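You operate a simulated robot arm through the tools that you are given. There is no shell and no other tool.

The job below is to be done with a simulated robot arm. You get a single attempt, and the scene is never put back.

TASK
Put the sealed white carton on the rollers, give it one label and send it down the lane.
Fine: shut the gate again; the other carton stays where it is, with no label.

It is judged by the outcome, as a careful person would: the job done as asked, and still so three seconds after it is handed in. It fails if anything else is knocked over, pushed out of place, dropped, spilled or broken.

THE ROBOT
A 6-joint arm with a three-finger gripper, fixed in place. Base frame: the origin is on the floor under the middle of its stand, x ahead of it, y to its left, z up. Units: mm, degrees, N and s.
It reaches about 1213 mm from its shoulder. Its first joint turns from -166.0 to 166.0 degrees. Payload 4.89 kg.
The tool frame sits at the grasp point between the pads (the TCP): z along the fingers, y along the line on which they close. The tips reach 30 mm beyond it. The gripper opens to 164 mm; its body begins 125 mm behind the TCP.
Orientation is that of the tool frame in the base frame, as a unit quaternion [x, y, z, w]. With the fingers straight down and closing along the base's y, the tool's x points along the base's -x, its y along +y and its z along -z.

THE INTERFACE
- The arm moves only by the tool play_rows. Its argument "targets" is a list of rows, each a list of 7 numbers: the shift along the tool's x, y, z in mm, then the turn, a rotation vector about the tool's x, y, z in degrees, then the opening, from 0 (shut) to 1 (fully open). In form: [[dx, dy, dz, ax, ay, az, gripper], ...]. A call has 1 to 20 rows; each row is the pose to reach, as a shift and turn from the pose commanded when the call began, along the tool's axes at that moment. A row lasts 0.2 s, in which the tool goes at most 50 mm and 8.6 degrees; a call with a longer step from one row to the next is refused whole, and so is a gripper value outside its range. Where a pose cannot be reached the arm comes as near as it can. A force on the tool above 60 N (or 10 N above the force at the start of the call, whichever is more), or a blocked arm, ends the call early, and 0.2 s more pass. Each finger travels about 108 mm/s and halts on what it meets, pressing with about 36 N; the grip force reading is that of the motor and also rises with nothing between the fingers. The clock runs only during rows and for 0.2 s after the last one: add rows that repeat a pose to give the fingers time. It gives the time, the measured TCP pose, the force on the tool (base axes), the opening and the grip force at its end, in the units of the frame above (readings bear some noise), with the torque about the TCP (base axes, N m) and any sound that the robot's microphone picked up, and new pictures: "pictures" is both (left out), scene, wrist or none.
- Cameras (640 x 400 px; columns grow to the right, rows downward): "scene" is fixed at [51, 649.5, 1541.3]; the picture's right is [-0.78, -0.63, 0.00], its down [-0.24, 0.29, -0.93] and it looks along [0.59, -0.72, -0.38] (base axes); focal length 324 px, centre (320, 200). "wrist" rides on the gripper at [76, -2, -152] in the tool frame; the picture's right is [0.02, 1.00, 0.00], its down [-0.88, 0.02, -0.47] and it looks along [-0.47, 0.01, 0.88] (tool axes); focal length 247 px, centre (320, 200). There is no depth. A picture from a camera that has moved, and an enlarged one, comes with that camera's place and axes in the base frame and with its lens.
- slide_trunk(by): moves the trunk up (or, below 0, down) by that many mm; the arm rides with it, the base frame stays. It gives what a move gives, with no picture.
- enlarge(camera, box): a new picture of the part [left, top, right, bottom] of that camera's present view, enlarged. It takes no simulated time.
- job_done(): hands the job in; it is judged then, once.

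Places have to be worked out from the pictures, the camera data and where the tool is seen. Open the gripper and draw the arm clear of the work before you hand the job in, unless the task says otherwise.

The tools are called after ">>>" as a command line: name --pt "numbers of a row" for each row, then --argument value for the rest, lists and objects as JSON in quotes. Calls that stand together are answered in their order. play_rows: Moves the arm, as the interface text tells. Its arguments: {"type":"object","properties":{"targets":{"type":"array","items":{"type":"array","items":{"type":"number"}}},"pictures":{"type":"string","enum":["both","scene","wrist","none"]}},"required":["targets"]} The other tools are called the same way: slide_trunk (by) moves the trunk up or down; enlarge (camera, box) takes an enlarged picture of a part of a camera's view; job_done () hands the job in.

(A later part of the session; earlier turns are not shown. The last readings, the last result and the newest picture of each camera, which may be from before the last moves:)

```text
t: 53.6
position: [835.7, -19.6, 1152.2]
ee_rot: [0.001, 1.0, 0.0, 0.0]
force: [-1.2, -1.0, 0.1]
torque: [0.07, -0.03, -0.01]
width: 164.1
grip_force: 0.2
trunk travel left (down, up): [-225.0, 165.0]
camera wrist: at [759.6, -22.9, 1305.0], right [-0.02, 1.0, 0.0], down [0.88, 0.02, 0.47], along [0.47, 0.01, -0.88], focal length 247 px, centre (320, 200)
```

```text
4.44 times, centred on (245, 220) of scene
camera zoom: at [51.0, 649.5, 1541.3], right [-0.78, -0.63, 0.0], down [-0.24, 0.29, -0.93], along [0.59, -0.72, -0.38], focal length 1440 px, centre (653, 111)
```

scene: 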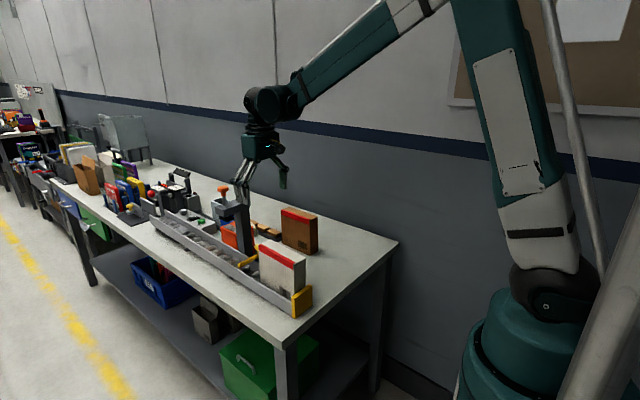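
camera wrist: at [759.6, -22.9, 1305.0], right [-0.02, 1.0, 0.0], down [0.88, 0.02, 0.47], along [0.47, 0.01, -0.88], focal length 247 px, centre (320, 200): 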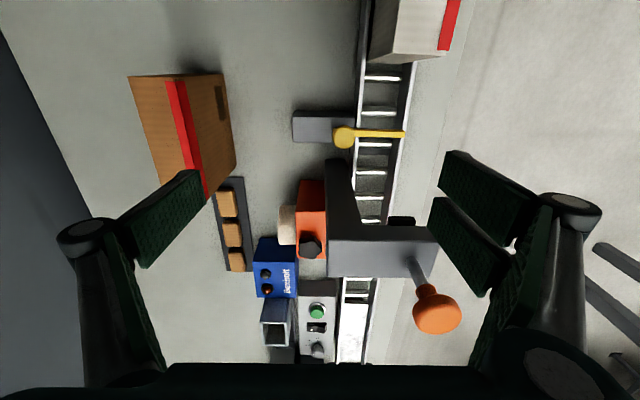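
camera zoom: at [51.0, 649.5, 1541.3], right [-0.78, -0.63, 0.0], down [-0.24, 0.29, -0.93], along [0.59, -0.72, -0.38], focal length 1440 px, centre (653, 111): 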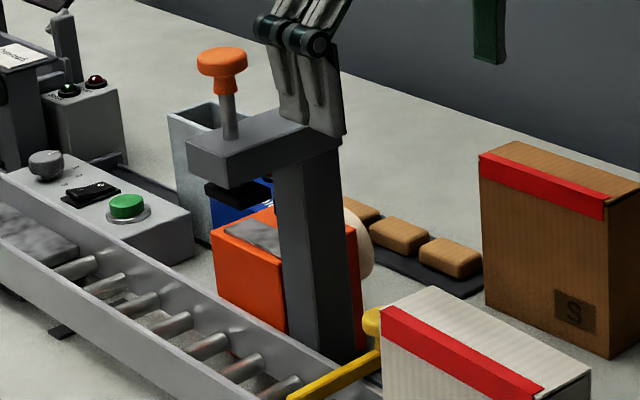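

Nothing suggests another labelling step; the press is the labeller, and its stroke probably needs a firm push and a moment's hold. I go to fetch the carton: move above it at the lane's end (≈(675, 73), top ≈1035).

>>> play_rows --pt "30 17 5 0 0 0 0.85" --pt "65 37 10 0 0 0 0.7" --pt "100 57 18 0 0 0 0.55" --pt "135 78 25 0 -1 0 0.45" --pt "161 94 30 0 -2 0 0.45" --pt "161 94 30 0 -2 0 0.45"

>>> enlarge --camera "wrist" --box '[220, 40, 420, 300]'

>>> enlarge --camera "scene" --box '[240, 170, 340, 320]'

```text
t: 55.0
position: [675.4, 76.4, 1124.3]
ee_rot: [0.0, 1.0, 0.0, 0.017]
force: [-1.0, -0.3, 0.2]
torque: [0.03, -0.14, -0.03]
width: 73.9
grip_force: 0.0
trunk travel left (down, up): [-225.0, 165.0]
camera wrist: at [593.7, 73.0, 1273.7], right [-0.02, 1.0, 0.0], down [0.86, 0.02, 0.5], along [0.5, 0.01, -0.86], focal length 247 px, centre (320, 200)
```

scene: 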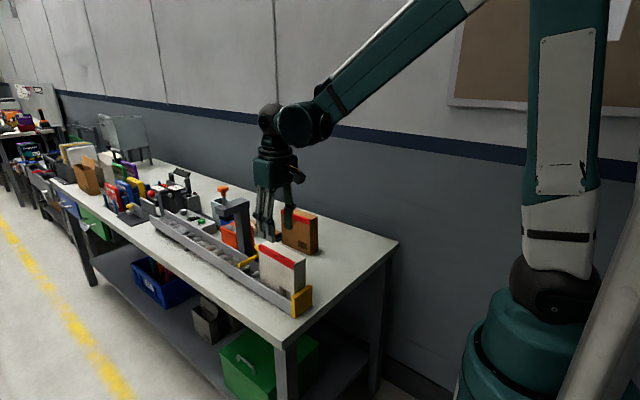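
wrist: 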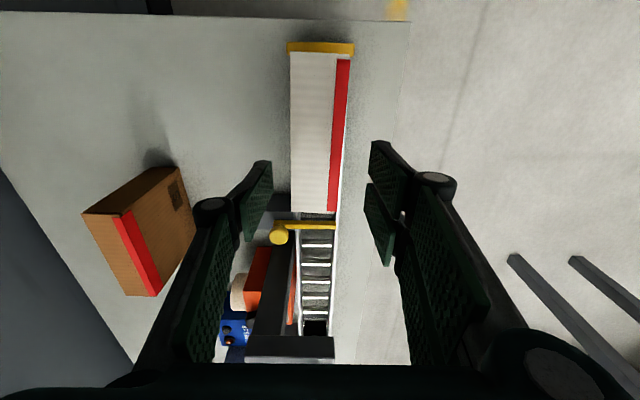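

```text
1.54 times, centred on (320, 170) of wrist
camera zoom: at [593.7, 73.0, 1273.7], right [-0.02, 1.0, 0.0], down [0.86, 0.02, 0.5], along [0.5, 0.01, -0.86], focal length 380 px, centre (320, 246)
```

zoom: 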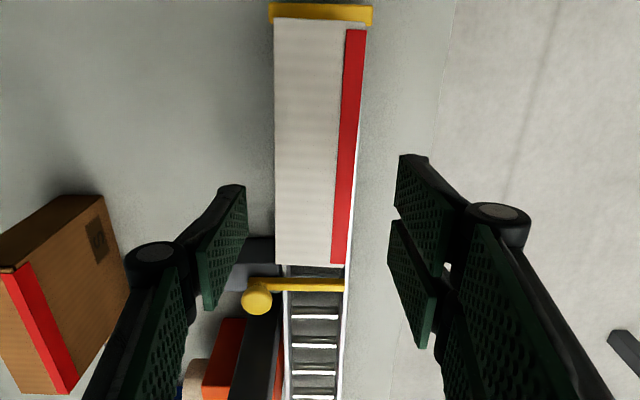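

```text
2.67 times, centred on (290, 245) of scene
camera zoom: at [51.0, 649.5, 1541.3], right [-0.78, -0.63, 0.0], down [-0.24, 0.29, -0.93], along [0.59, -0.72, -0.38], focal length 864 px, centre (400, 80)
```

zoom: 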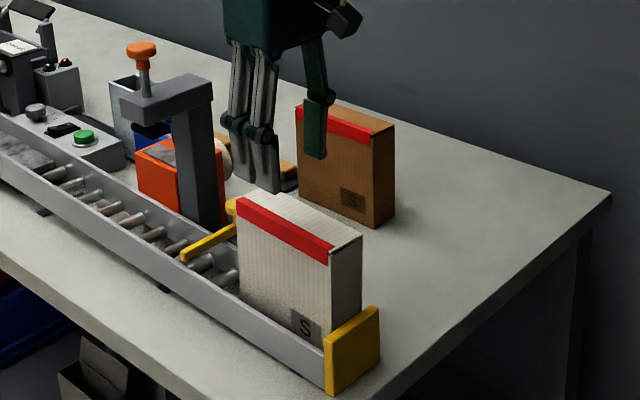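

The carton is centred near (670, 70), slightly yawed. I shift −5 mm in x and −4.5 mm in y and lower to just above its top for a check.

>>> play_rows --pt "3 -2 15 0 0 0 0.42" --pt "5 -4.5 35 0 0 0 0.42" --pt "5 -4.5 50 0 0 0 0.42" --pt "5 -4.5 50 0 0 0 0.42" --pictures "wrist"

>>> enlarge --camera "wrist" --box '[230, 100, 410, 260]'

```text
t: 56.0
position: [673.4, 73.0, 1073.0]
ee_rot: [-0.001, 1.0, -0.001, 0.017]
force: [0.4, 0.0, -0.4]
torque: [-0.01, 0.07, 0.02]
width: 68.8
grip_force: 0.0
trunk travel left (down, up): [-225.0, 165.0]
camera wrist: at [591.3, 68.4, 1221.7], right [-0.02, 1.0, 0.0], down [0.86, 0.02, 0.5], along [0.5, 0.01, -0.86], focal length 247 px, centre (320, 200)
```

wrist: 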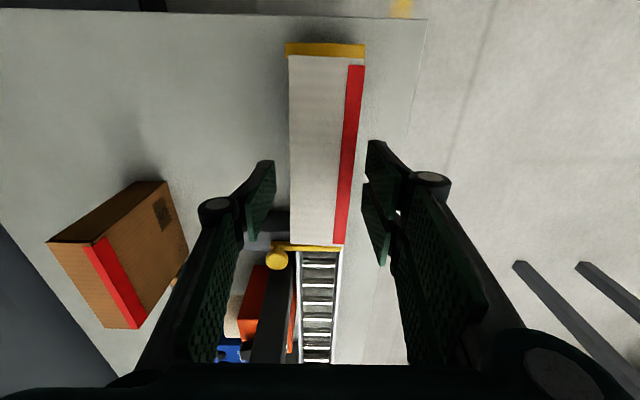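

```text
2.50 times, centred on (320, 180) of wrist
camera zoom: at [591.3, 68.4, 1221.7], right [-0.02, 1.0, 0.0], down [0.86, 0.02, 0.5], along [0.5, 0.01, -0.86], focal length 617 px, centre (320, 250)
```

zoom: 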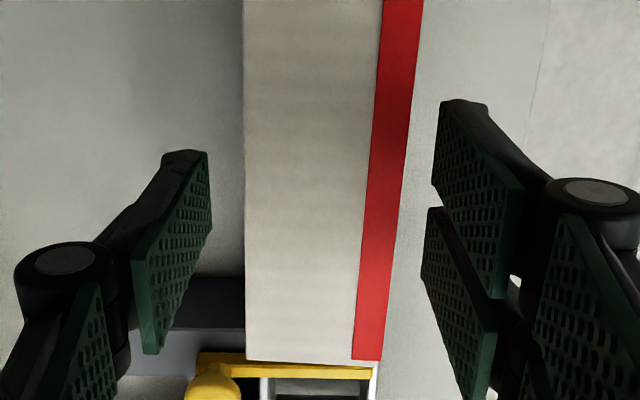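

The fingers are centred over the carton. I descend 60 mm and close on it.

>>> play_rows --pt "0 0 20 0 0 0 0.42" --pt "0 0 40 0 0 0 0.42" --pt "0 0 55 0 0 0 0.42" --pt "0 0 60 0 0 0 0.42" --pt "0 0 60 0 0 0 0.36" --pt "0 0 60 0 0 0 0.3" --pt "0 0 60 0 0 0 0.25" --pt "0 0 60 0 0 0 0.2" --pt "0 0 60 0 0 0 0.2" --pt "0 0 60 0 0 0 0.2"

```text
t: 58.2
position: [674.0, 71.8, 1012.0]
ee_rot: [-0.001, 1.0, 0.0, 0.018]
force: [-0.4, -0.3, -0.7]
torque: [0.0, 0.03, -0.01]
width: 49.2
grip_force: 35.9
trunk travel left (down, up): [-225.0, 165.0]
camera wrist: at [593.0, 68.4, 1161.9], right [-0.02, 1.0, 0.0], down [0.86, 0.02, 0.5], along [0.5, 0.01, -0.86], focal length 247 px, centre (320, 200)
```

scene: 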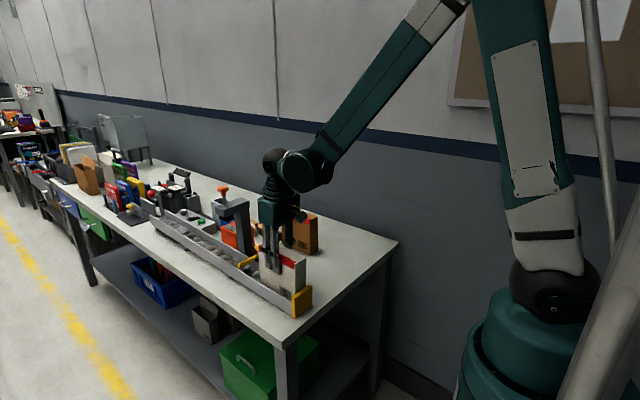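
wrist: 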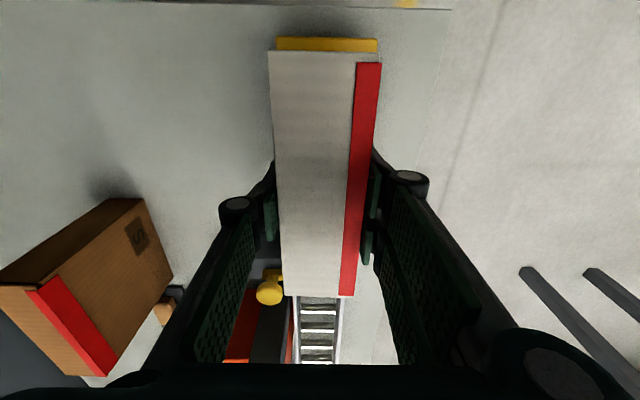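

Gripped (49 mm). I lift it straight up about 240 mm, undoing the tilt.

>>> play_rows --pt "0 0 -5 0 0 0 0.2" --pt "0 0 -20 0 0 0 0.2" --pt "0 0 -45 0 0 0 0.2" --pt "0 0 -75 0 0.5 0 0.2" --pt "0 0 -110 0 1 0 0.2" --pt "0 0 -145 0 1.5 0 0.2" --pt "0 0 -180 0 2 0 0.2" --pt "0 0 -215 0 2 0 0.2" --pt "0 0 -238 0 2 0 0.2" --pt "0 0 -238 0 2 0 0.2"

```text
t: 60.4
position: [665.8, 71.0, 1252.6]
ee_rot: [0.0, 1.0, 0.0, 0.0]
force: [-0.1, 0.8, -0.3]
torque: [0.02, -0.05, 0.01]
width: 49.0
grip_force: 35.9
trunk travel left (down, up): [-225.0, 165.0]
camera wrist: at [588.8, 68.0, 1404.1], right [-0.02, 1.0, 0.0], down [0.88, 0.02, 0.47], along [0.47, 0.01, -0.88], focal length 247 px, centre (320, 200)
```

scene: 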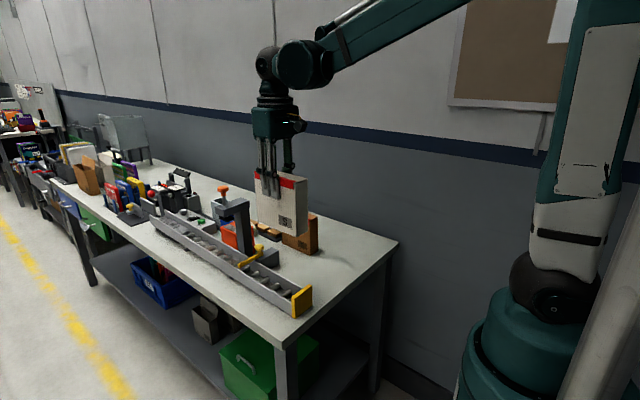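
wrist: 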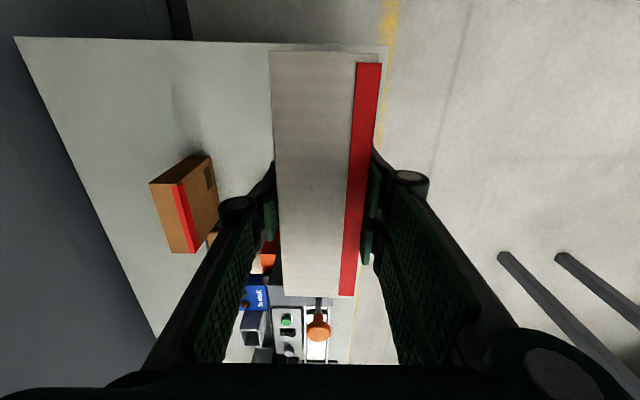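

The carton is lifted cleanly. I carry it around the −y side of the press to x≈1085 as before.

>>> play_rows --pt "-12 -15 0 0 0 0 0.2" --pt "-30 -42 0 0 0 0 0.2" --pt "-52 -75 0 0 0 0 0.2" --pt "-75 -108 0 0 0 0 0.2" --pt "-100 -140 0 0 0 0 0.2" --pt "-125 -168 0 0 0 0 0.2" --pt "-155 -187 0 0 0 0 0.2" --pt "-192 -187 0 0 0 0 0.2" --pt "-230 -187 0 0 0 0 0.2" --pt "-268 -187 0 0 0 0 0.2" --pt "-306 -187 0 0 0 0 0.2" --pt "-344 -187 0 0 0 0 0.2" --pt "-380 -187 0 0 0 0 0.2" --pt "-405 -187 0 0 0 0 0.2" --pt "-420 -187 0 0 0 0 0.2" --pt "-420 -187 0 0 0 0 0.2" --pictures "scene"

```text
t: 63.8
position: [1087.0, -114.7, 1248.4]
ee_rot: [0.0, 1.0, 0.0, 0.0]
force: [0.5, -0.1, -0.9]
torque: [-0.02, 0.04, -0.01]
width: 49.0
grip_force: 36.0
trunk travel left (down, up): [-225.0, 165.0]
```

scene: 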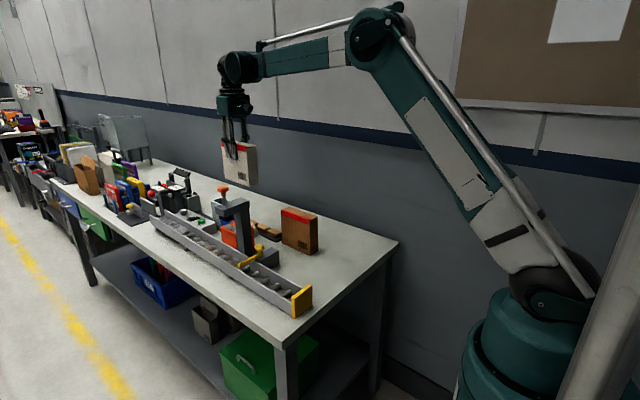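

Now +y by 190 mm to bring it over the lane again.

>>> play_rows --pt "0 15 0 0 0 0 0.2" --pt "0 45 0 0 0 0 0.2" --pt "0 75 0 0 0 0 0.2" --pt "0 105 0 0 0 0 0.2" --pt "0 135 0 0 0 0 0.2" --pt "0 165 0 0 0 0 0.2" --pt "0 183 0 0 0 0 0.2" --pt "0 189.5 0 0 0 0 0.2" --pt "0 189.5 0 0 0 0 0.2"

>>> enlarge --camera "wrist" --box '[250, 0, 400, 90]'

>>> enlarge --camera "wrist" --box '[260, 270, 380, 350]'

```text
t: 65.8
position: [1085.9, 75.2, 1250.6]
ee_rot: [-0.001, 1.0, 0.0, 0.0]
force: [-0.8, 0.0, 0.0]
torque: [-0.02, 0.0, 0.0]
width: 49.1
grip_force: 36.2
trunk travel left (down, up): [-225.0, 165.0]
camera wrist: at [1010.0, 70.6, 1402.2], right [-0.02, 1.0, 0.0], down [0.88, 0.02, 0.47], along [0.47, 0.01, -0.88], focal length 247 px, centre (320, 200)
```

scene: 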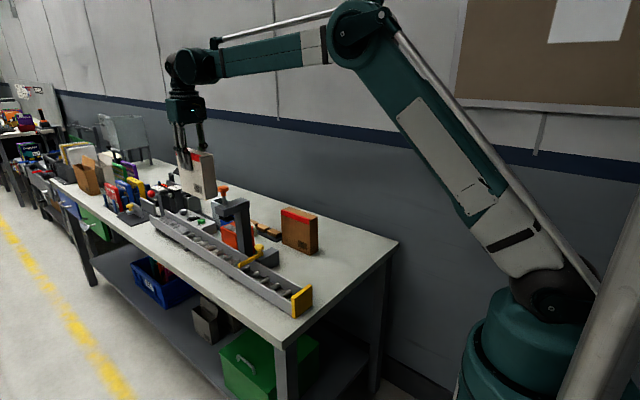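
wrist: 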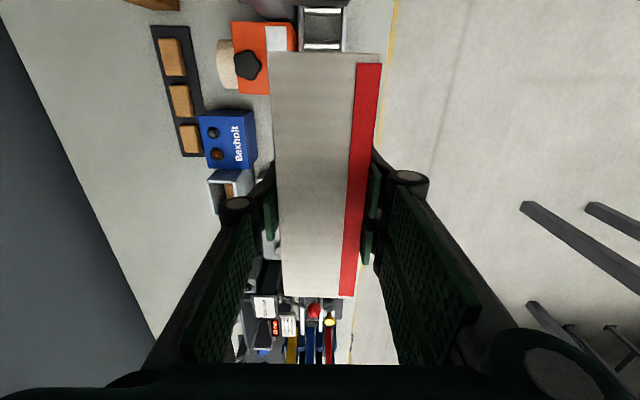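

```text
4.27 times, centred on (325, 45) of wrist
camera zoom: at [1010.0, 70.6, 1402.2], right [-0.02, 1.0, 0.0], down [0.88, 0.02, 0.47], along [0.47, 0.01, -0.88], focal length 1054 px, centre (299, 861)
```

zoom: 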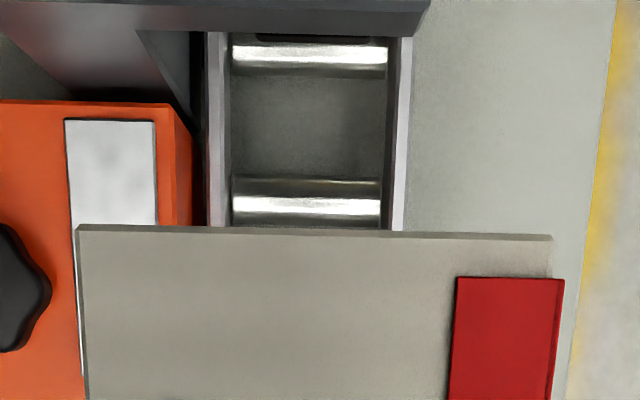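

```text
5.00 times, centred on (320, 310) of wrist
camera zoom: at [1010.0, 70.6, 1402.2], right [-0.02, 1.0, 0.0], down [0.88, 0.02, 0.47], along [0.47, 0.01, -0.88], focal length 1235 px, centre (320, -350)
```

zoom: 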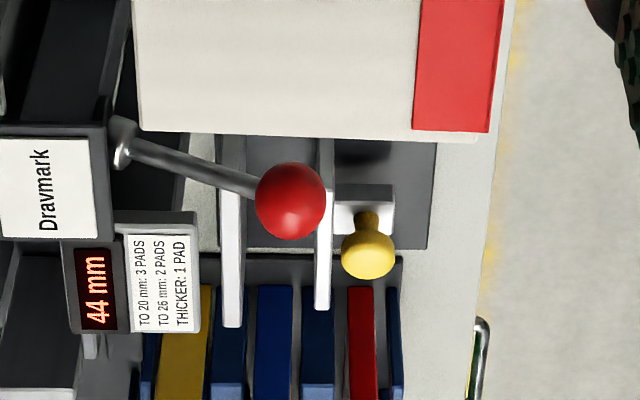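

Alignment looks right (lane centre y≈72.4, carton ≈72.6). I lower to just above the rollers with the 2° tilt.

>>> play_rows --pt "0 0 20 0 -0.5 0 0.2" --pt "0 0 50 0 -1 0 0.2" --pt "0 0 80 0 -1.5 0 0.2" --pt "0 0 110 0 -2 0 0.2" --pt "0 0 140 0 -2 0 0.2" --pt "0 0 165 0 -2 0 0.2" --pt "0 0 185 0 -2 0 0.2" --pt "0 0 200 0 -2 0 0.2" --pt "0 0 210 0 -2 0 0.2" --pt "0 0 210 0 -2 0 0.2"

>>> enlarge --camera "wrist" --box '[250, 0, 400, 90]'

>>> enlarge --camera "scene" --box '[170, 180, 270, 260]'

```text
t: 68.0
position: [1086.9, 74.2, 1041.0]
ee_rot: [0.0, 1.0, 0.0, 0.018]
force: [0.5, 0.0, -0.5]
torque: [0.03, 0.05, -0.01]
width: 49.1
grip_force: 35.8
trunk travel left (down, up): [-225.0, 165.0]
camera wrist: at [1005.1, 70.7, 1189.7], right [-0.02, 1.0, 0.0], down [0.86, 0.02, 0.5], along [0.5, 0.01, -0.86], focal length 247 px, centre (320, 200)
```

scene: 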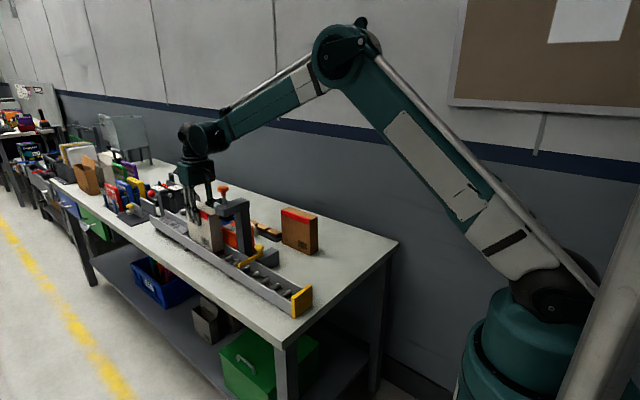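
wrist: 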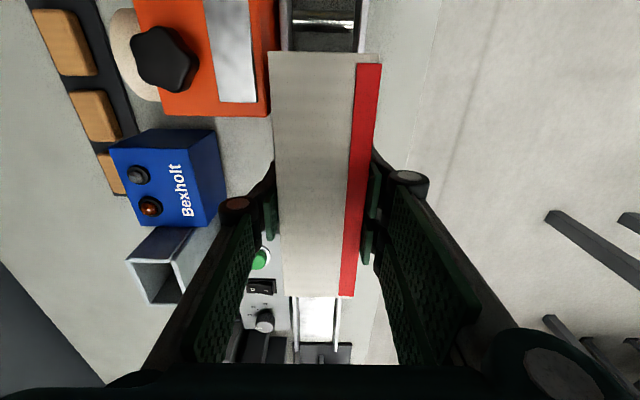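

```text
4.27 times, centred on (325, 45) of wrist
camera zoom: at [1005.1, 70.7, 1189.7], right [-0.02, 1.0, 0.0], down [0.86, 0.02, 0.5], along [0.5, 0.01, -0.86], focal length 1054 px, centre (299, 861)
```

zoom: 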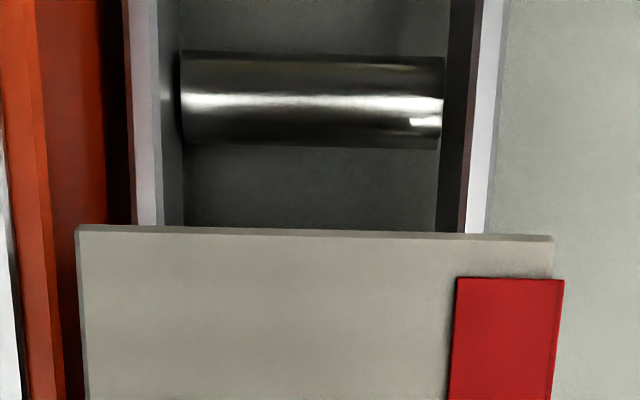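

```text
5.00 times, centred on (220, 220) of scene
camera zoom: at [51.0, 649.5, 1541.3], right [-0.78, -0.63, 0.0], down [-0.24, 0.29, -0.93], along [0.59, -0.72, -0.38], focal length 1620 px, centre (820, 100)
```

zoom: 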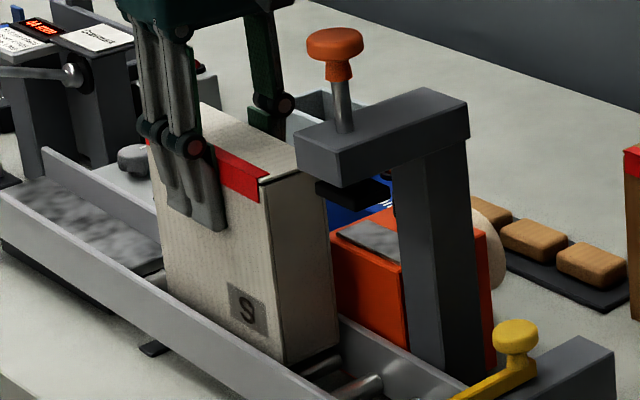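

Carton is between the rails. I lower 10 mm, then feel for contact.

>>> play_rows --pt "0 0 4 0 0 0 0.2" --pt "0 0 8 0 0 0 0.2" --pt "0 0 11 0 0 0 0.2" --pictures "none"

>>> play_rows --pt "0 0 1 0 0 0 0.2" --pt "0 0 2 0 0 0 0.2" --pictures "none"

```text
t: 68.8
position: [1086.9, 74.7, 1030.7]
ee_rot: [0.0, 1.0, 0.0, 0.017]
force: [-0.1, 0.5, -2.2]
torque: [0.02, 0.01, -0.03]
width: 49.3
grip_force: 36.3
trunk travel left (down, up): [-225.0, 165.0]
```

```text
t: 69.4
position: [1086.6, 73.6, 1029.0]
ee_rot: [-0.001, 1.0, 0.0, 0.017]
force: [0.2, -0.1, -0.8]
torque: [-0.03, 0.01, 0.03]
width: 49.1
grip_force: 35.9
trunk travel left (down, up): [-225.0, 165.0]
```

No contact yet; another 2 mm.

>>> play_rows --pt "0 0 1 0 0 0 0.2" --pt "0 0 2 0 0 0 0.2" --pictures "none"

```text
t: 70.0
position: [1086.3, 73.2, 1027.6]
ee_rot: [0.001, 1.0, 0.0, 0.017]
force: [-0.7, -0.5, 10.4]
torque: [-0.09, 0.32, 0.01]
width: 48.9
grip_force: 36.6
trunk travel left (down, up): [-225.0, 165.0]
```

The carton is on the rollers (10 N). I ease off and open; it then rolls to the shut gate while I wait.

>>> play_rows --pt "0 0 -1 0 0 0 0.2" --pt "0 0 -1 0 0 0 0.33" --pt "0 0 -1 0 0 0 0.45" --pt "0 0 -1 0 0 0 0.5" --pt "0 0 -1 0 0 0 0.5" --pt "0 0 -1 0 0 0 0.5" --pt "0 0 -1 0 0 0 0.5" --pt "0 0 -1 0 0 0 0.5" --pt "0 0 -1 0 0 0 0.5" --pt "0 0 -1 0 0 0 0.5" --pt "0 0 -1 0 0 0 0.5" --pt "0 0 -1 0 0 0 0.5" --pt "0 0 -1 0 0 0 0.5" --pt "0 0 -1 0 0 0 0.5"

>>> enlarge --camera "scene" --box '[180, 180, 280, 270]'

```text
t: 73.0
position: [1086.3, 73.3, 1027.2]
ee_rot: [0.0, 1.0, 0.0, 0.018]
force: [0.4, -0.1, 0.0]
torque: [0.01, -0.02, -0.01]
width: 81.7
grip_force: 0.0
trunk travel left (down, up): [-225.0, 165.0]
camera wrist: at [1005.2, 70.3, 1176.2], right [-0.02, 1.0, 0.0], down [0.86, 0.02, 0.5], along [0.5, 0.01, -0.86], focal length 247 px, centre (320, 200)
```

scene: 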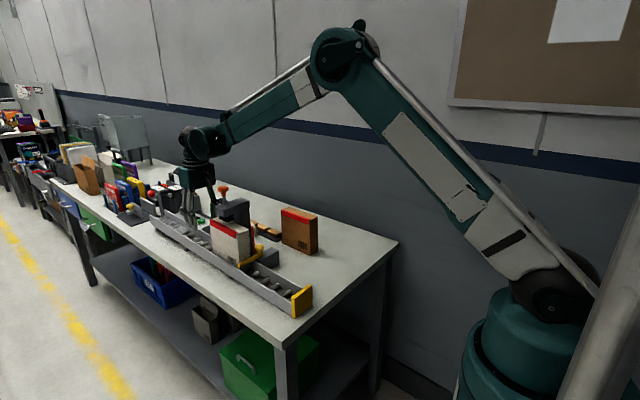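
wrist: 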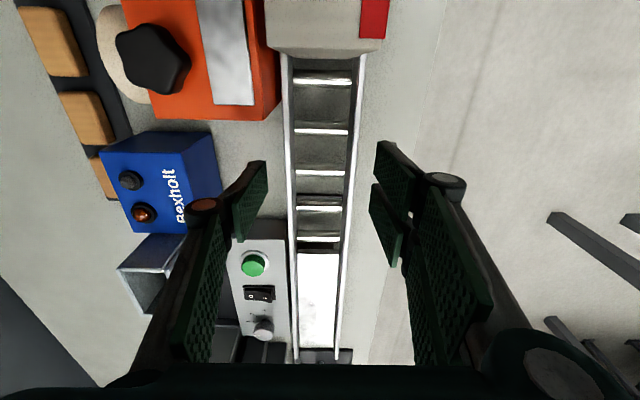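

```text
4.44 times, centred on (230, 225) of scene
camera zoom: at [51.0, 649.5, 1541.3], right [-0.78, -0.63, 0.0], down [-0.24, 0.29, -0.93], along [0.59, -0.72, -0.38], focal length 1440 px, centre (720, 89)
```

zoom: 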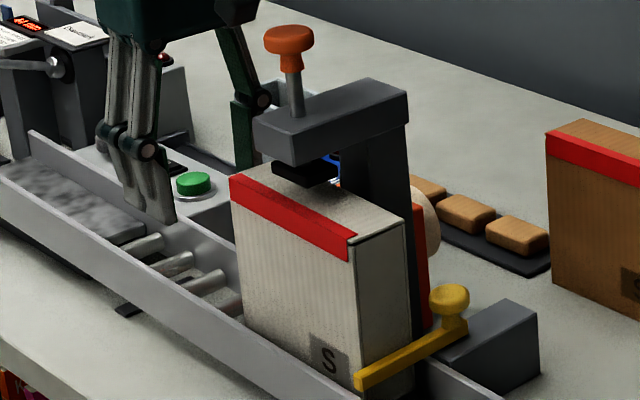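

The carton is again against the gate under the press. I rise, close the gripper and move above the knob, this time placing the two-finger pair (not the seam) over the knob's centre for a firm push.

>>> play_rows --pt "0 0 -20 0 0 0 0.5" --pt "0 0 -50 0 0 0 0.5" --pt "0 0 -85 0 0 0 0.5" --pt "0 0 -120 0 0.5 0 0.5" --pt "0 0 -155 0 1 0 0.5" --pt "0 0 -190 0 1.5 0 0.4" --pt "0 0 -215 0 2 0 0.2" --pt "0 0 -225 0 2 0 0" --pt "20 -2 -225 0 2 0 0" --pt "50 -4 -225 0 2 0 0" --pt "85 -6 -225 0 2 0 0" --pt "120 -7 -225 0 2 0 0" --pt "145 -7 -225 0 2 0 0" --pt "154 -7 -225 0 2 0 0" --pt "154 -7 -225 0 2 0 0"

>>> enlarge --camera "scene" --box '[190, 130, 270, 240]'

>>> enlarge --camera "wrist" --box '[250, 100, 390, 250]'

```text
t: 76.2
position: [923.8, 66.9, 1247.1]
ee_rot: [0.0, 1.0, 0.0, 0.0]
force: [-0.5, -0.3, 0.6]
torque: [-0.02, 0.0, 0.02]
width: 0.0
grip_force: 35.9
trunk travel left (down, up): [-225.0, 165.0]
camera wrist: at [848.6, 64.4, 1399.2], right [-0.02, 1.0, 0.0], down [0.88, 0.02, 0.47], along [0.47, 0.01, -0.88], focal length 247 px, centre (320, 200)
```

scene: 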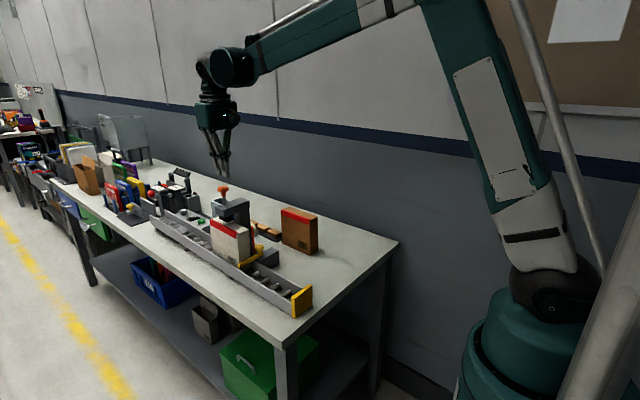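
wrist: 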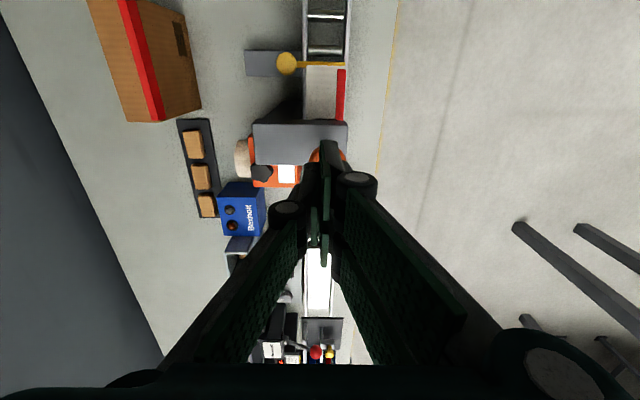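

```text
3.64 times, centred on (230, 185) of scene
camera zoom: at [51.0, 649.5, 1541.3], right [-0.78, -0.63, 0.0], down [-0.24, 0.29, -0.93], along [0.59, -0.72, -0.38], focal length 1178 px, centre (647, 254)
```

zoom: 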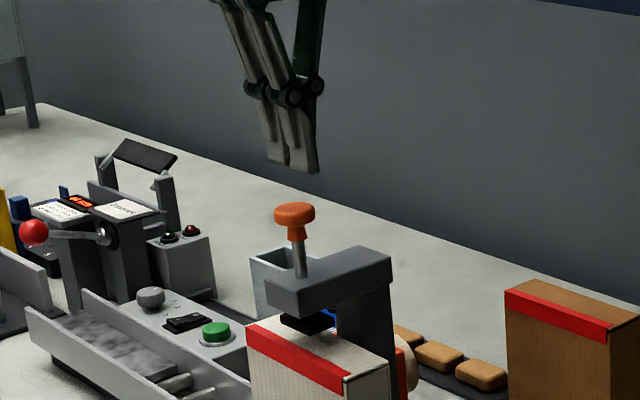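

```text
2.67 times, centred on (320, 175) of wrist
camera zoom: at [848.6, 64.4, 1399.2], right [-0.02, 1.0, 0.0], down [0.88, 0.02, 0.47], along [0.47, 0.01, -0.88], focal length 659 px, centre (320, 267)
```

zoom: 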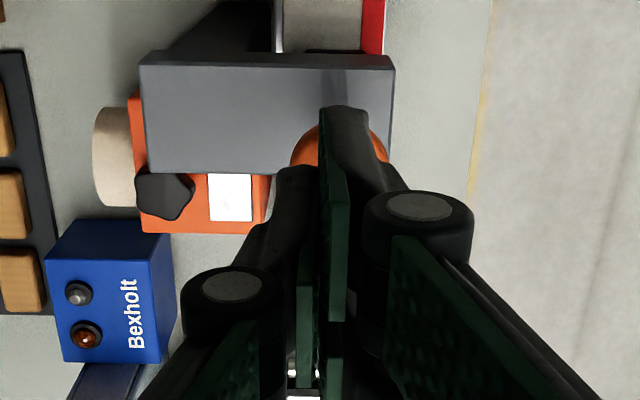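

The knob is centred at about (924, 72.6); the pair's tips (y 66–80) cover it. I descend to just above it.

>>> play_rows --pt "0 0 12 0 0 0 0" --pt "0 0 24 0 0 0 0" --pt "0 0 33 0 0 0 0" --pt "0 0 35 0 0 0 0" --pt "0 0 35 0 0 0 0"

>>> enlarge --camera "scene" --box '[200, 165, 250, 215]'

>>> enlarge --camera "wrist" --box '[270, 110, 370, 210]'

```text
t: 77.4
position: [924.8, 66.1, 1211.6]
ee_rot: [0.0, 1.0, 0.0, 0.0]
force: [-0.4, -0.9, 0.2]
torque: [0.01, 0.02, -0.03]
width: 0.0
grip_force: 35.5
trunk travel left (down, up): [-225.0, 165.0]
camera wrist: at [848.9, 63.3, 1363.2], right [-0.02, 1.0, 0.0], down [0.88, 0.02, 0.47], along [0.47, 0.01, -0.88], focal length 247 px, centre (320, 200)
```

scene: 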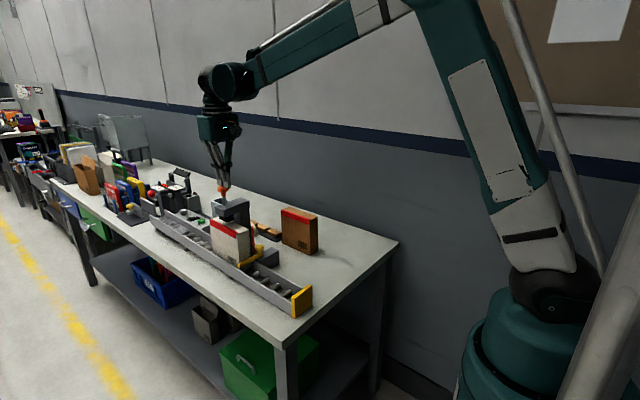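
wrist: 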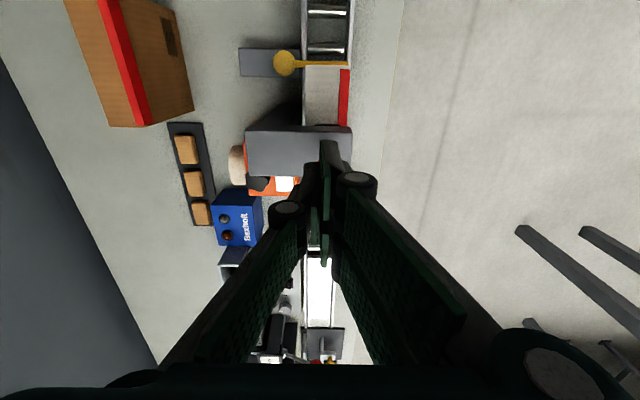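

```text
8.00 times, centred on (225, 190) of scene
camera zoom: at [51.0, 649.5, 1541.3], right [-0.78, -0.63, 0.0], down [-0.24, 0.29, -0.93], along [0.59, -0.72, -0.38], focal length 2592 px, centre (1080, 280)
```

zoom: 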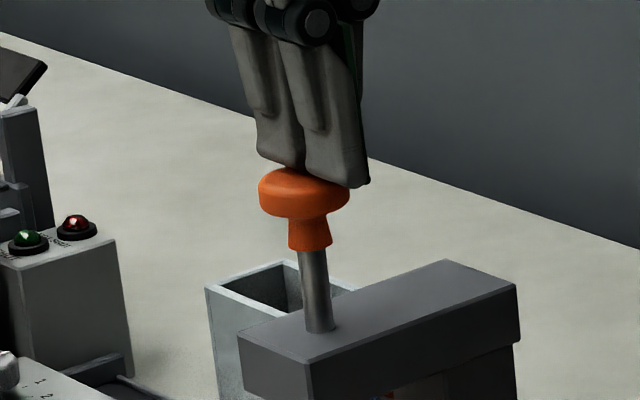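

```text
4.00 times, centred on (320, 160) of wrist
camera zoom: at [848.9, 63.3, 1363.2], right [-0.02, 1.0, 0.0], down [0.88, 0.02, 0.47], along [0.47, 0.01, -0.88], focal length 988 px, centre (320, 360)
```

zoom: 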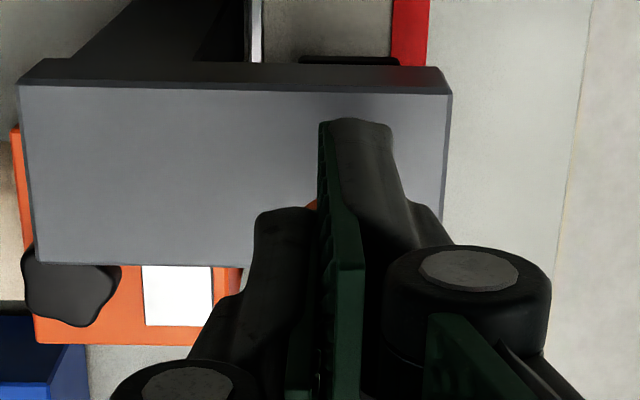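

The pair sits over the knob. I press 14 mm in a slow continuous stroke and read the force.

>>> play_rows --pt "0 0 3 0 0 0 0" --pt "0 0 6 0 0 0 0" --pt "0 0 9 0 0 0 0" --pt "0 0 12 0 0 0 0" --pt "0 0 14 0 0 0 0" --pictures "scene"

>>> enlarge --camera "scene" --box '[195, 170, 255, 240]'

```text
t: 78.6
position: [925.0, 67.6, 1196.4]
ee_rot: [-0.001, 1.0, 0.0, 0.0]
force: [1.8, 1.7, 2.8]
torque: [0.09, -0.03, -0.02]
width: 0.1
grip_force: 36.4
trunk travel left (down, up): [-225.0, 165.0]
heard: click
```

scene: 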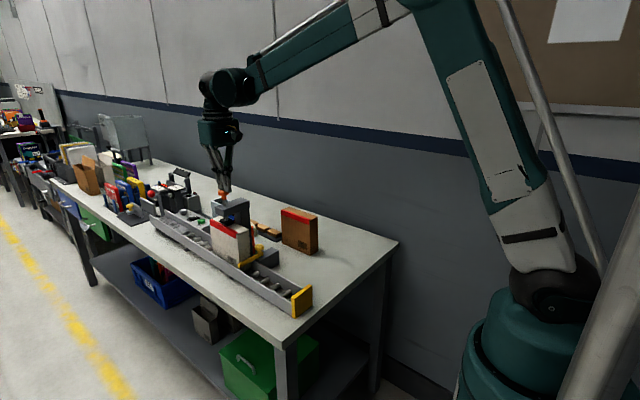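

```text
5.71 times, centred on (225, 205) of scene
camera zoom: at [51.0, 649.5, 1541.3], right [-0.78, -0.63, 0.0], down [-0.24, 0.29, -0.93], along [0.59, -0.72, -0.38], focal length 1851 px, centre (863, 171)
```

zoom: 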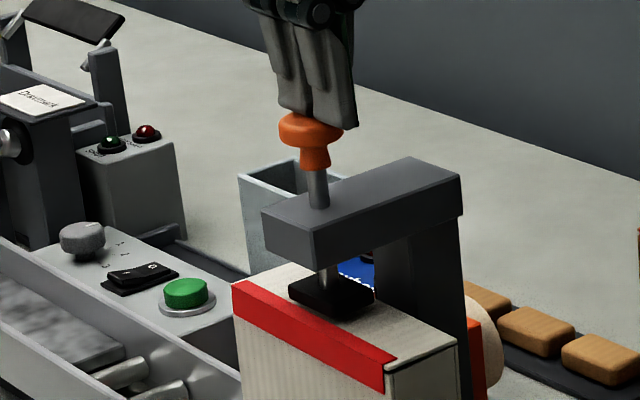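

A click came at ~12 mm travel, with the pad still not loaded (2.8 N). I keep pressing down, monotonic, in 1 mm steps to load the pad on the carton.

>>> play_rows --pt "0 0 1 0 0 0 0" --pt "0 0 2 0 0 0 0" --pt "0 0 3 0 0 0 0" --pictures "scene"

>>> enlarge --camera "scene" --box '[205, 180, 255, 240]'

```text
t: 79.4
position: [924.6, 66.2, 1195.6]
ee_rot: [0.0, 1.0, -0.001, 0.0]
force: [0.6, 0.4, 3.3]
torque: [0.03, -0.02, 0.01]
width: 0.3
grip_force: 36.4
trunk travel left (down, up): [-225.0, 165.0]
```

scene: 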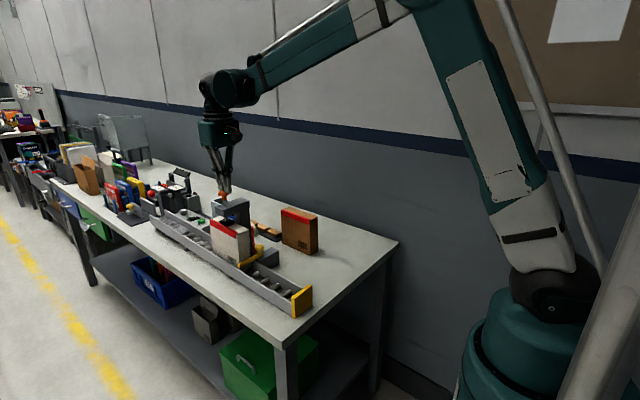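

```text
6.67 times, centred on (230, 210) of scene
camera zoom: at [51.0, 649.5, 1541.3], right [-0.78, -0.63, 0.0], down [-0.24, 0.29, -0.93], along [0.59, -0.72, -0.38], focal length 2160 px, centre (920, 133)
```

zoom: 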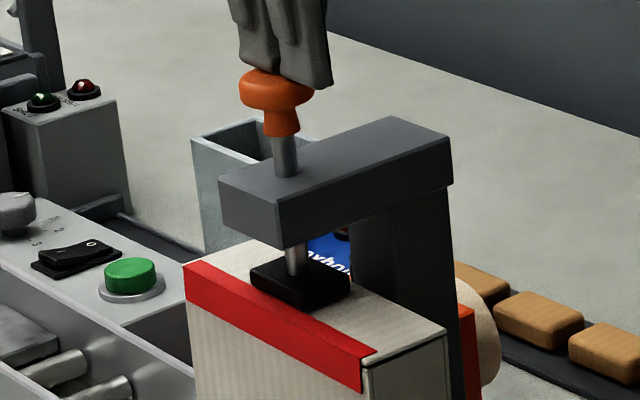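

Still only ~3 N. I continue 3 mm further.

>>> play_rows --pt "0 0 1 0 0 0 0" --pt "0 0 2 0 0 0 0" --pt "0 0 3 0 0 0 0" --pictures "none"

```text
t: 80.2
position: [925.0, 66.7, 1191.0]
ee_rot: [0.0, 1.0, 0.001, 0.0]
force: [-2.3, -1.6, 5.4]
torque: [0.03, 0.04, 0.01]
width: 0.3
grip_force: 36.3
trunk travel left (down, up): [-225.0, 165.0]
```

Force is starting to rise (5 N). Another 2 mm.

>>> play_rows --pt "0 0 1 0 0 0 0" --pt "0 0 2 0 0 0 0" --pictures "scene"

>>> enlarge --camera "scene" --box '[205, 180, 255, 240]'

```text
t: 80.8
position: [925.1, 66.0, 1190.9]
ee_rot: [0.001, 1.0, 0.0, 0.001]
force: [3.5, 1.3, 31.0]
torque: [0.18, -0.25, -0.01]
width: 6.0
grip_force: 45.1
trunk travel left (down, up): [-225.0, 165.0]
```

scene: 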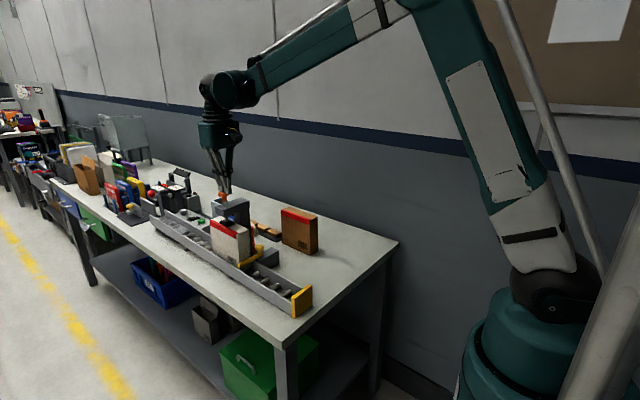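

```text
6.67 times, centred on (230, 210) of scene
camera zoom: at [51.0, 649.5, 1541.3], right [-0.78, -0.63, 0.0], down [-0.24, 0.29, -0.93], along [0.59, -0.72, -0.38], focal length 2160 px, centre (920, 133)
```

zoom: 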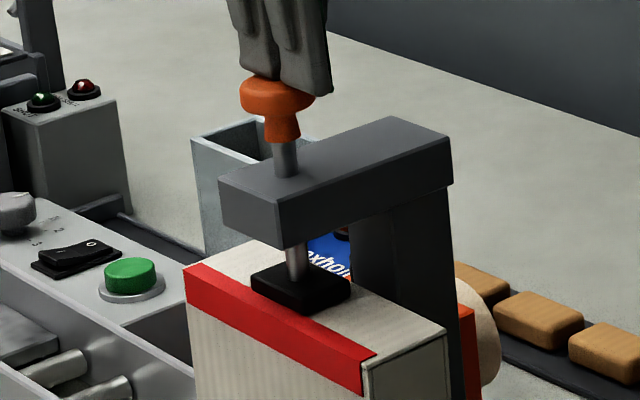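

Now the pad bears on the carton with 31 N. I hold that for about 2 s to let the label stick.

>>> play_rows --pt "0 0 0 0 0 0 0" --pt "0 0 0 0 0 0 0" --pt "0 0 0 0 0 0 0" --pt "0 0 0 0 0 0 0" --pt "0 0 0 0 0 0 0" --pt "0 0 0 0 0 0 0" --pt "0 0 0 0 0 0 0" --pt "0 0 0 0 0 0 0" --pt "0 0 0 0 0 0 0" --pt "0 0 0 0 0 0 0" --pictures "scene"

>>> enlarge --camera "scene" --box '[205, 180, 255, 240]'

```text
t: 83.0
position: [922.7, 66.0, 1190.2]
ee_rot: [0.0, 1.0, 0.0, 0.001]
force: [10.8, 0.7, 47.3]
torque: [0.19, -0.53, -0.04]
width: 6.0
grip_force: 45.3
trunk travel left (down, up): [-225.0, 165.0]
```

scene: 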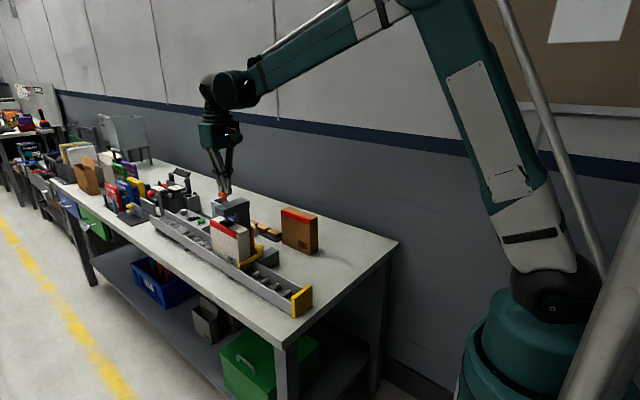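

```text
6.67 times, centred on (230, 210) of scene
camera zoom: at [51.0, 649.5, 1541.3], right [-0.78, -0.63, 0.0], down [-0.24, 0.29, -0.93], along [0.59, -0.72, -0.38], focal length 2160 px, centre (920, 133)
```

zoom: 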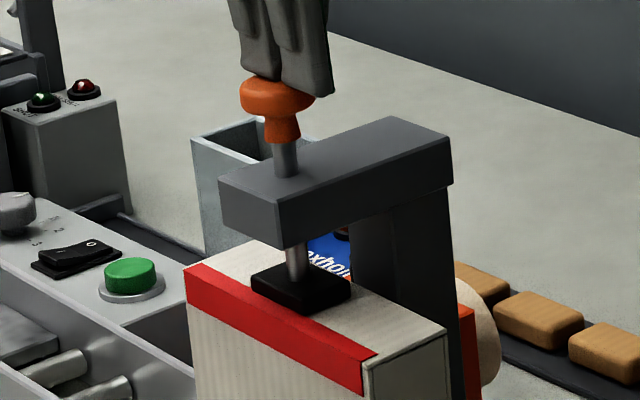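

Held firmly at 47 N. Now I lift straight up, then look under the pad again.

>>> play_rows --pt "0 0 -4 0 0 0 0" --pt "0 0 -10 0 0 0 0" --pt "0 0 -20 0 0 0 0" --pt "0 0 -40 0 0 0 0" --pt "0 0 -60 0 0 0 0" --pt "0 0 -80 0 0 0 0" --pt "0 0 -80 0 0 0 0" --pictures "scene"

>>> enlarge --camera "scene" --box '[214, 205, 248, 235]'

>>> enlarge --camera "scene" --box '[195, 170, 275, 270]'

```text
t: 84.6
position: [923.7, 65.2, 1268.8]
ee_rot: [0.001, 1.0, -0.001, 0.0]
force: [-0.2, 0.0, -0.2]
torque: [0.0, 0.0, 0.0]
width: 0.2
grip_force: 44.7
trunk travel left (down, up): [-225.0, 165.0]
```

scene: 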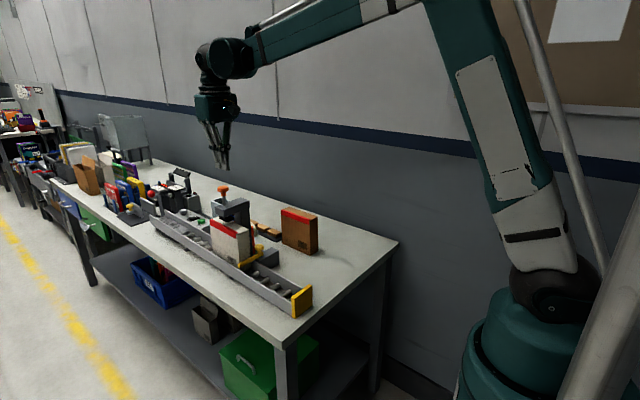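

```text
13.33 times, centred on (231, 220) of scene
camera zoom: at [51.0, 649.5, 1541.3], right [-0.78, -0.63, 0.0], down [-0.24, 0.29, -0.93], along [0.59, -0.72, -0.38], focal length 4320 px, centre (1507, -67)
```

zoom: 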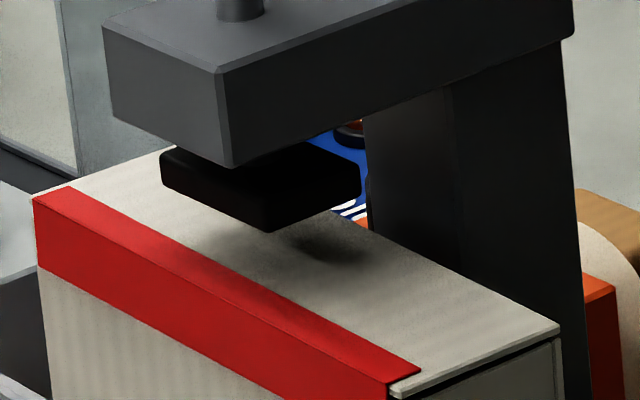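

```text
4.00 times, centred on (235, 220) of scene
camera zoom: at [51.0, 649.5, 1541.3], right [-0.78, -0.63, 0.0], down [-0.24, 0.29, -0.93], along [0.59, -0.72, -0.38], focal length 1296 px, centre (660, 120)
```

zoom: 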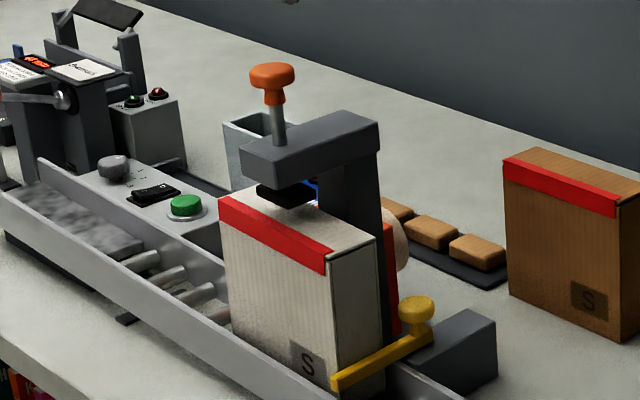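

Even after a firm, held press the carton top looks bare in the scene view. I need to understand this better: close looks at the control box, the infeed plate and the orange unit.

>>> enlarge --camera "scene" --box '[180, 203, 216, 232]'

>>> enlarge --camera "scene" --box '[145, 195, 215, 255]'

>>> enlarge --camera "scene" --box '[160, 165, 215, 215]'

>>> enlarge --camera "wrist" --box '[200, 110, 330, 270]'

```text
13.79 times, centred on (198, 218) of scene
camera zoom: at [51.0, 649.5, 1541.3], right [-0.78, -0.63, 0.0], down [-0.24, 0.29, -0.93], along [0.59, -0.72, -0.38], focal length 4469 px, centre (2003, -41)
```

zoom: 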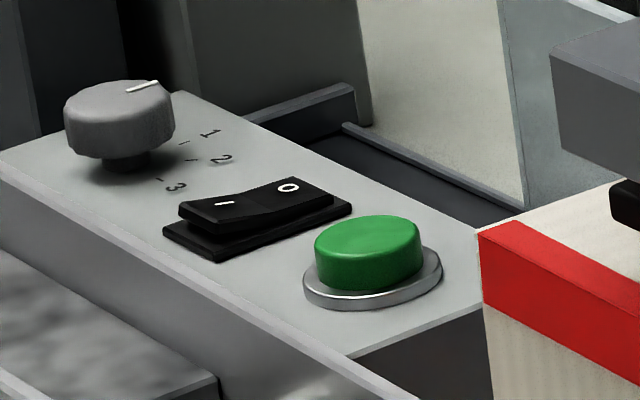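

```text
6.67 times, centred on (180, 225) of scene
camera zoom: at [51.0, 649.5, 1541.3], right [-0.78, -0.63, 0.0], down [-0.24, 0.29, -0.93], along [0.59, -0.72, -0.38], focal length 2160 px, centre (1253, 33)
```

zoom: 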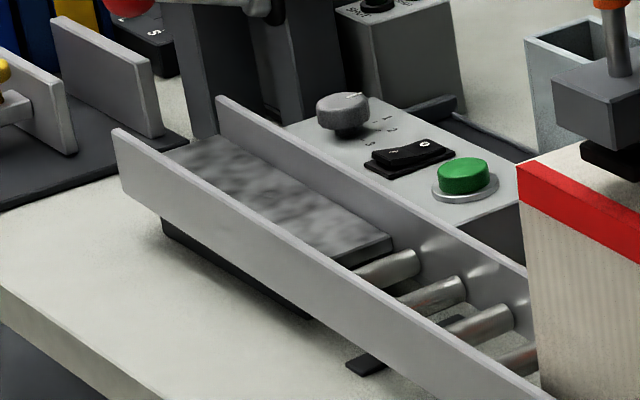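

```text
8.00 times, centred on (188, 190) of scene
camera zoom: at [51.0, 649.5, 1541.3], right [-0.78, -0.63, 0.0], down [-0.24, 0.29, -0.93], along [0.59, -0.72, -0.38], focal length 2592 px, centre (1380, 280)
```

zoom: 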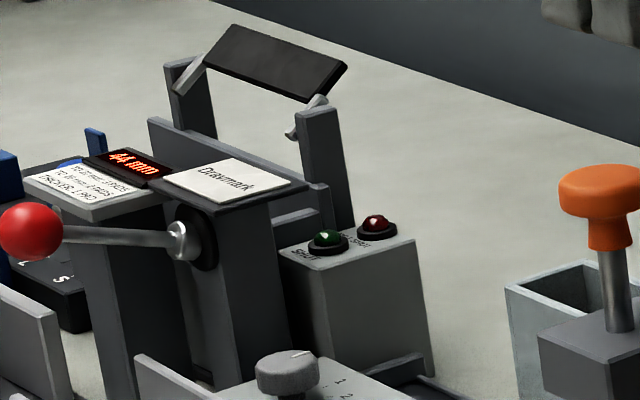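

```text
2.50 times, centred on (265, 190) of wrist
camera zoom: at [848.6, 62.4, 1421.4], right [-0.02, 1.0, 0.0], down [0.88, 0.02, 0.47], along [0.47, 0.01, -0.88], focal length 617 px, centre (458, 225)
```

zoom: 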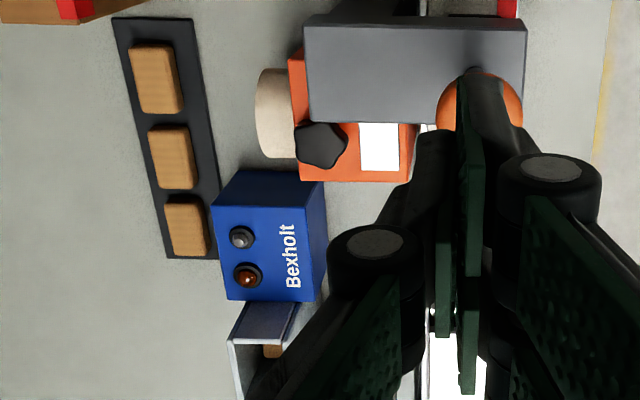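

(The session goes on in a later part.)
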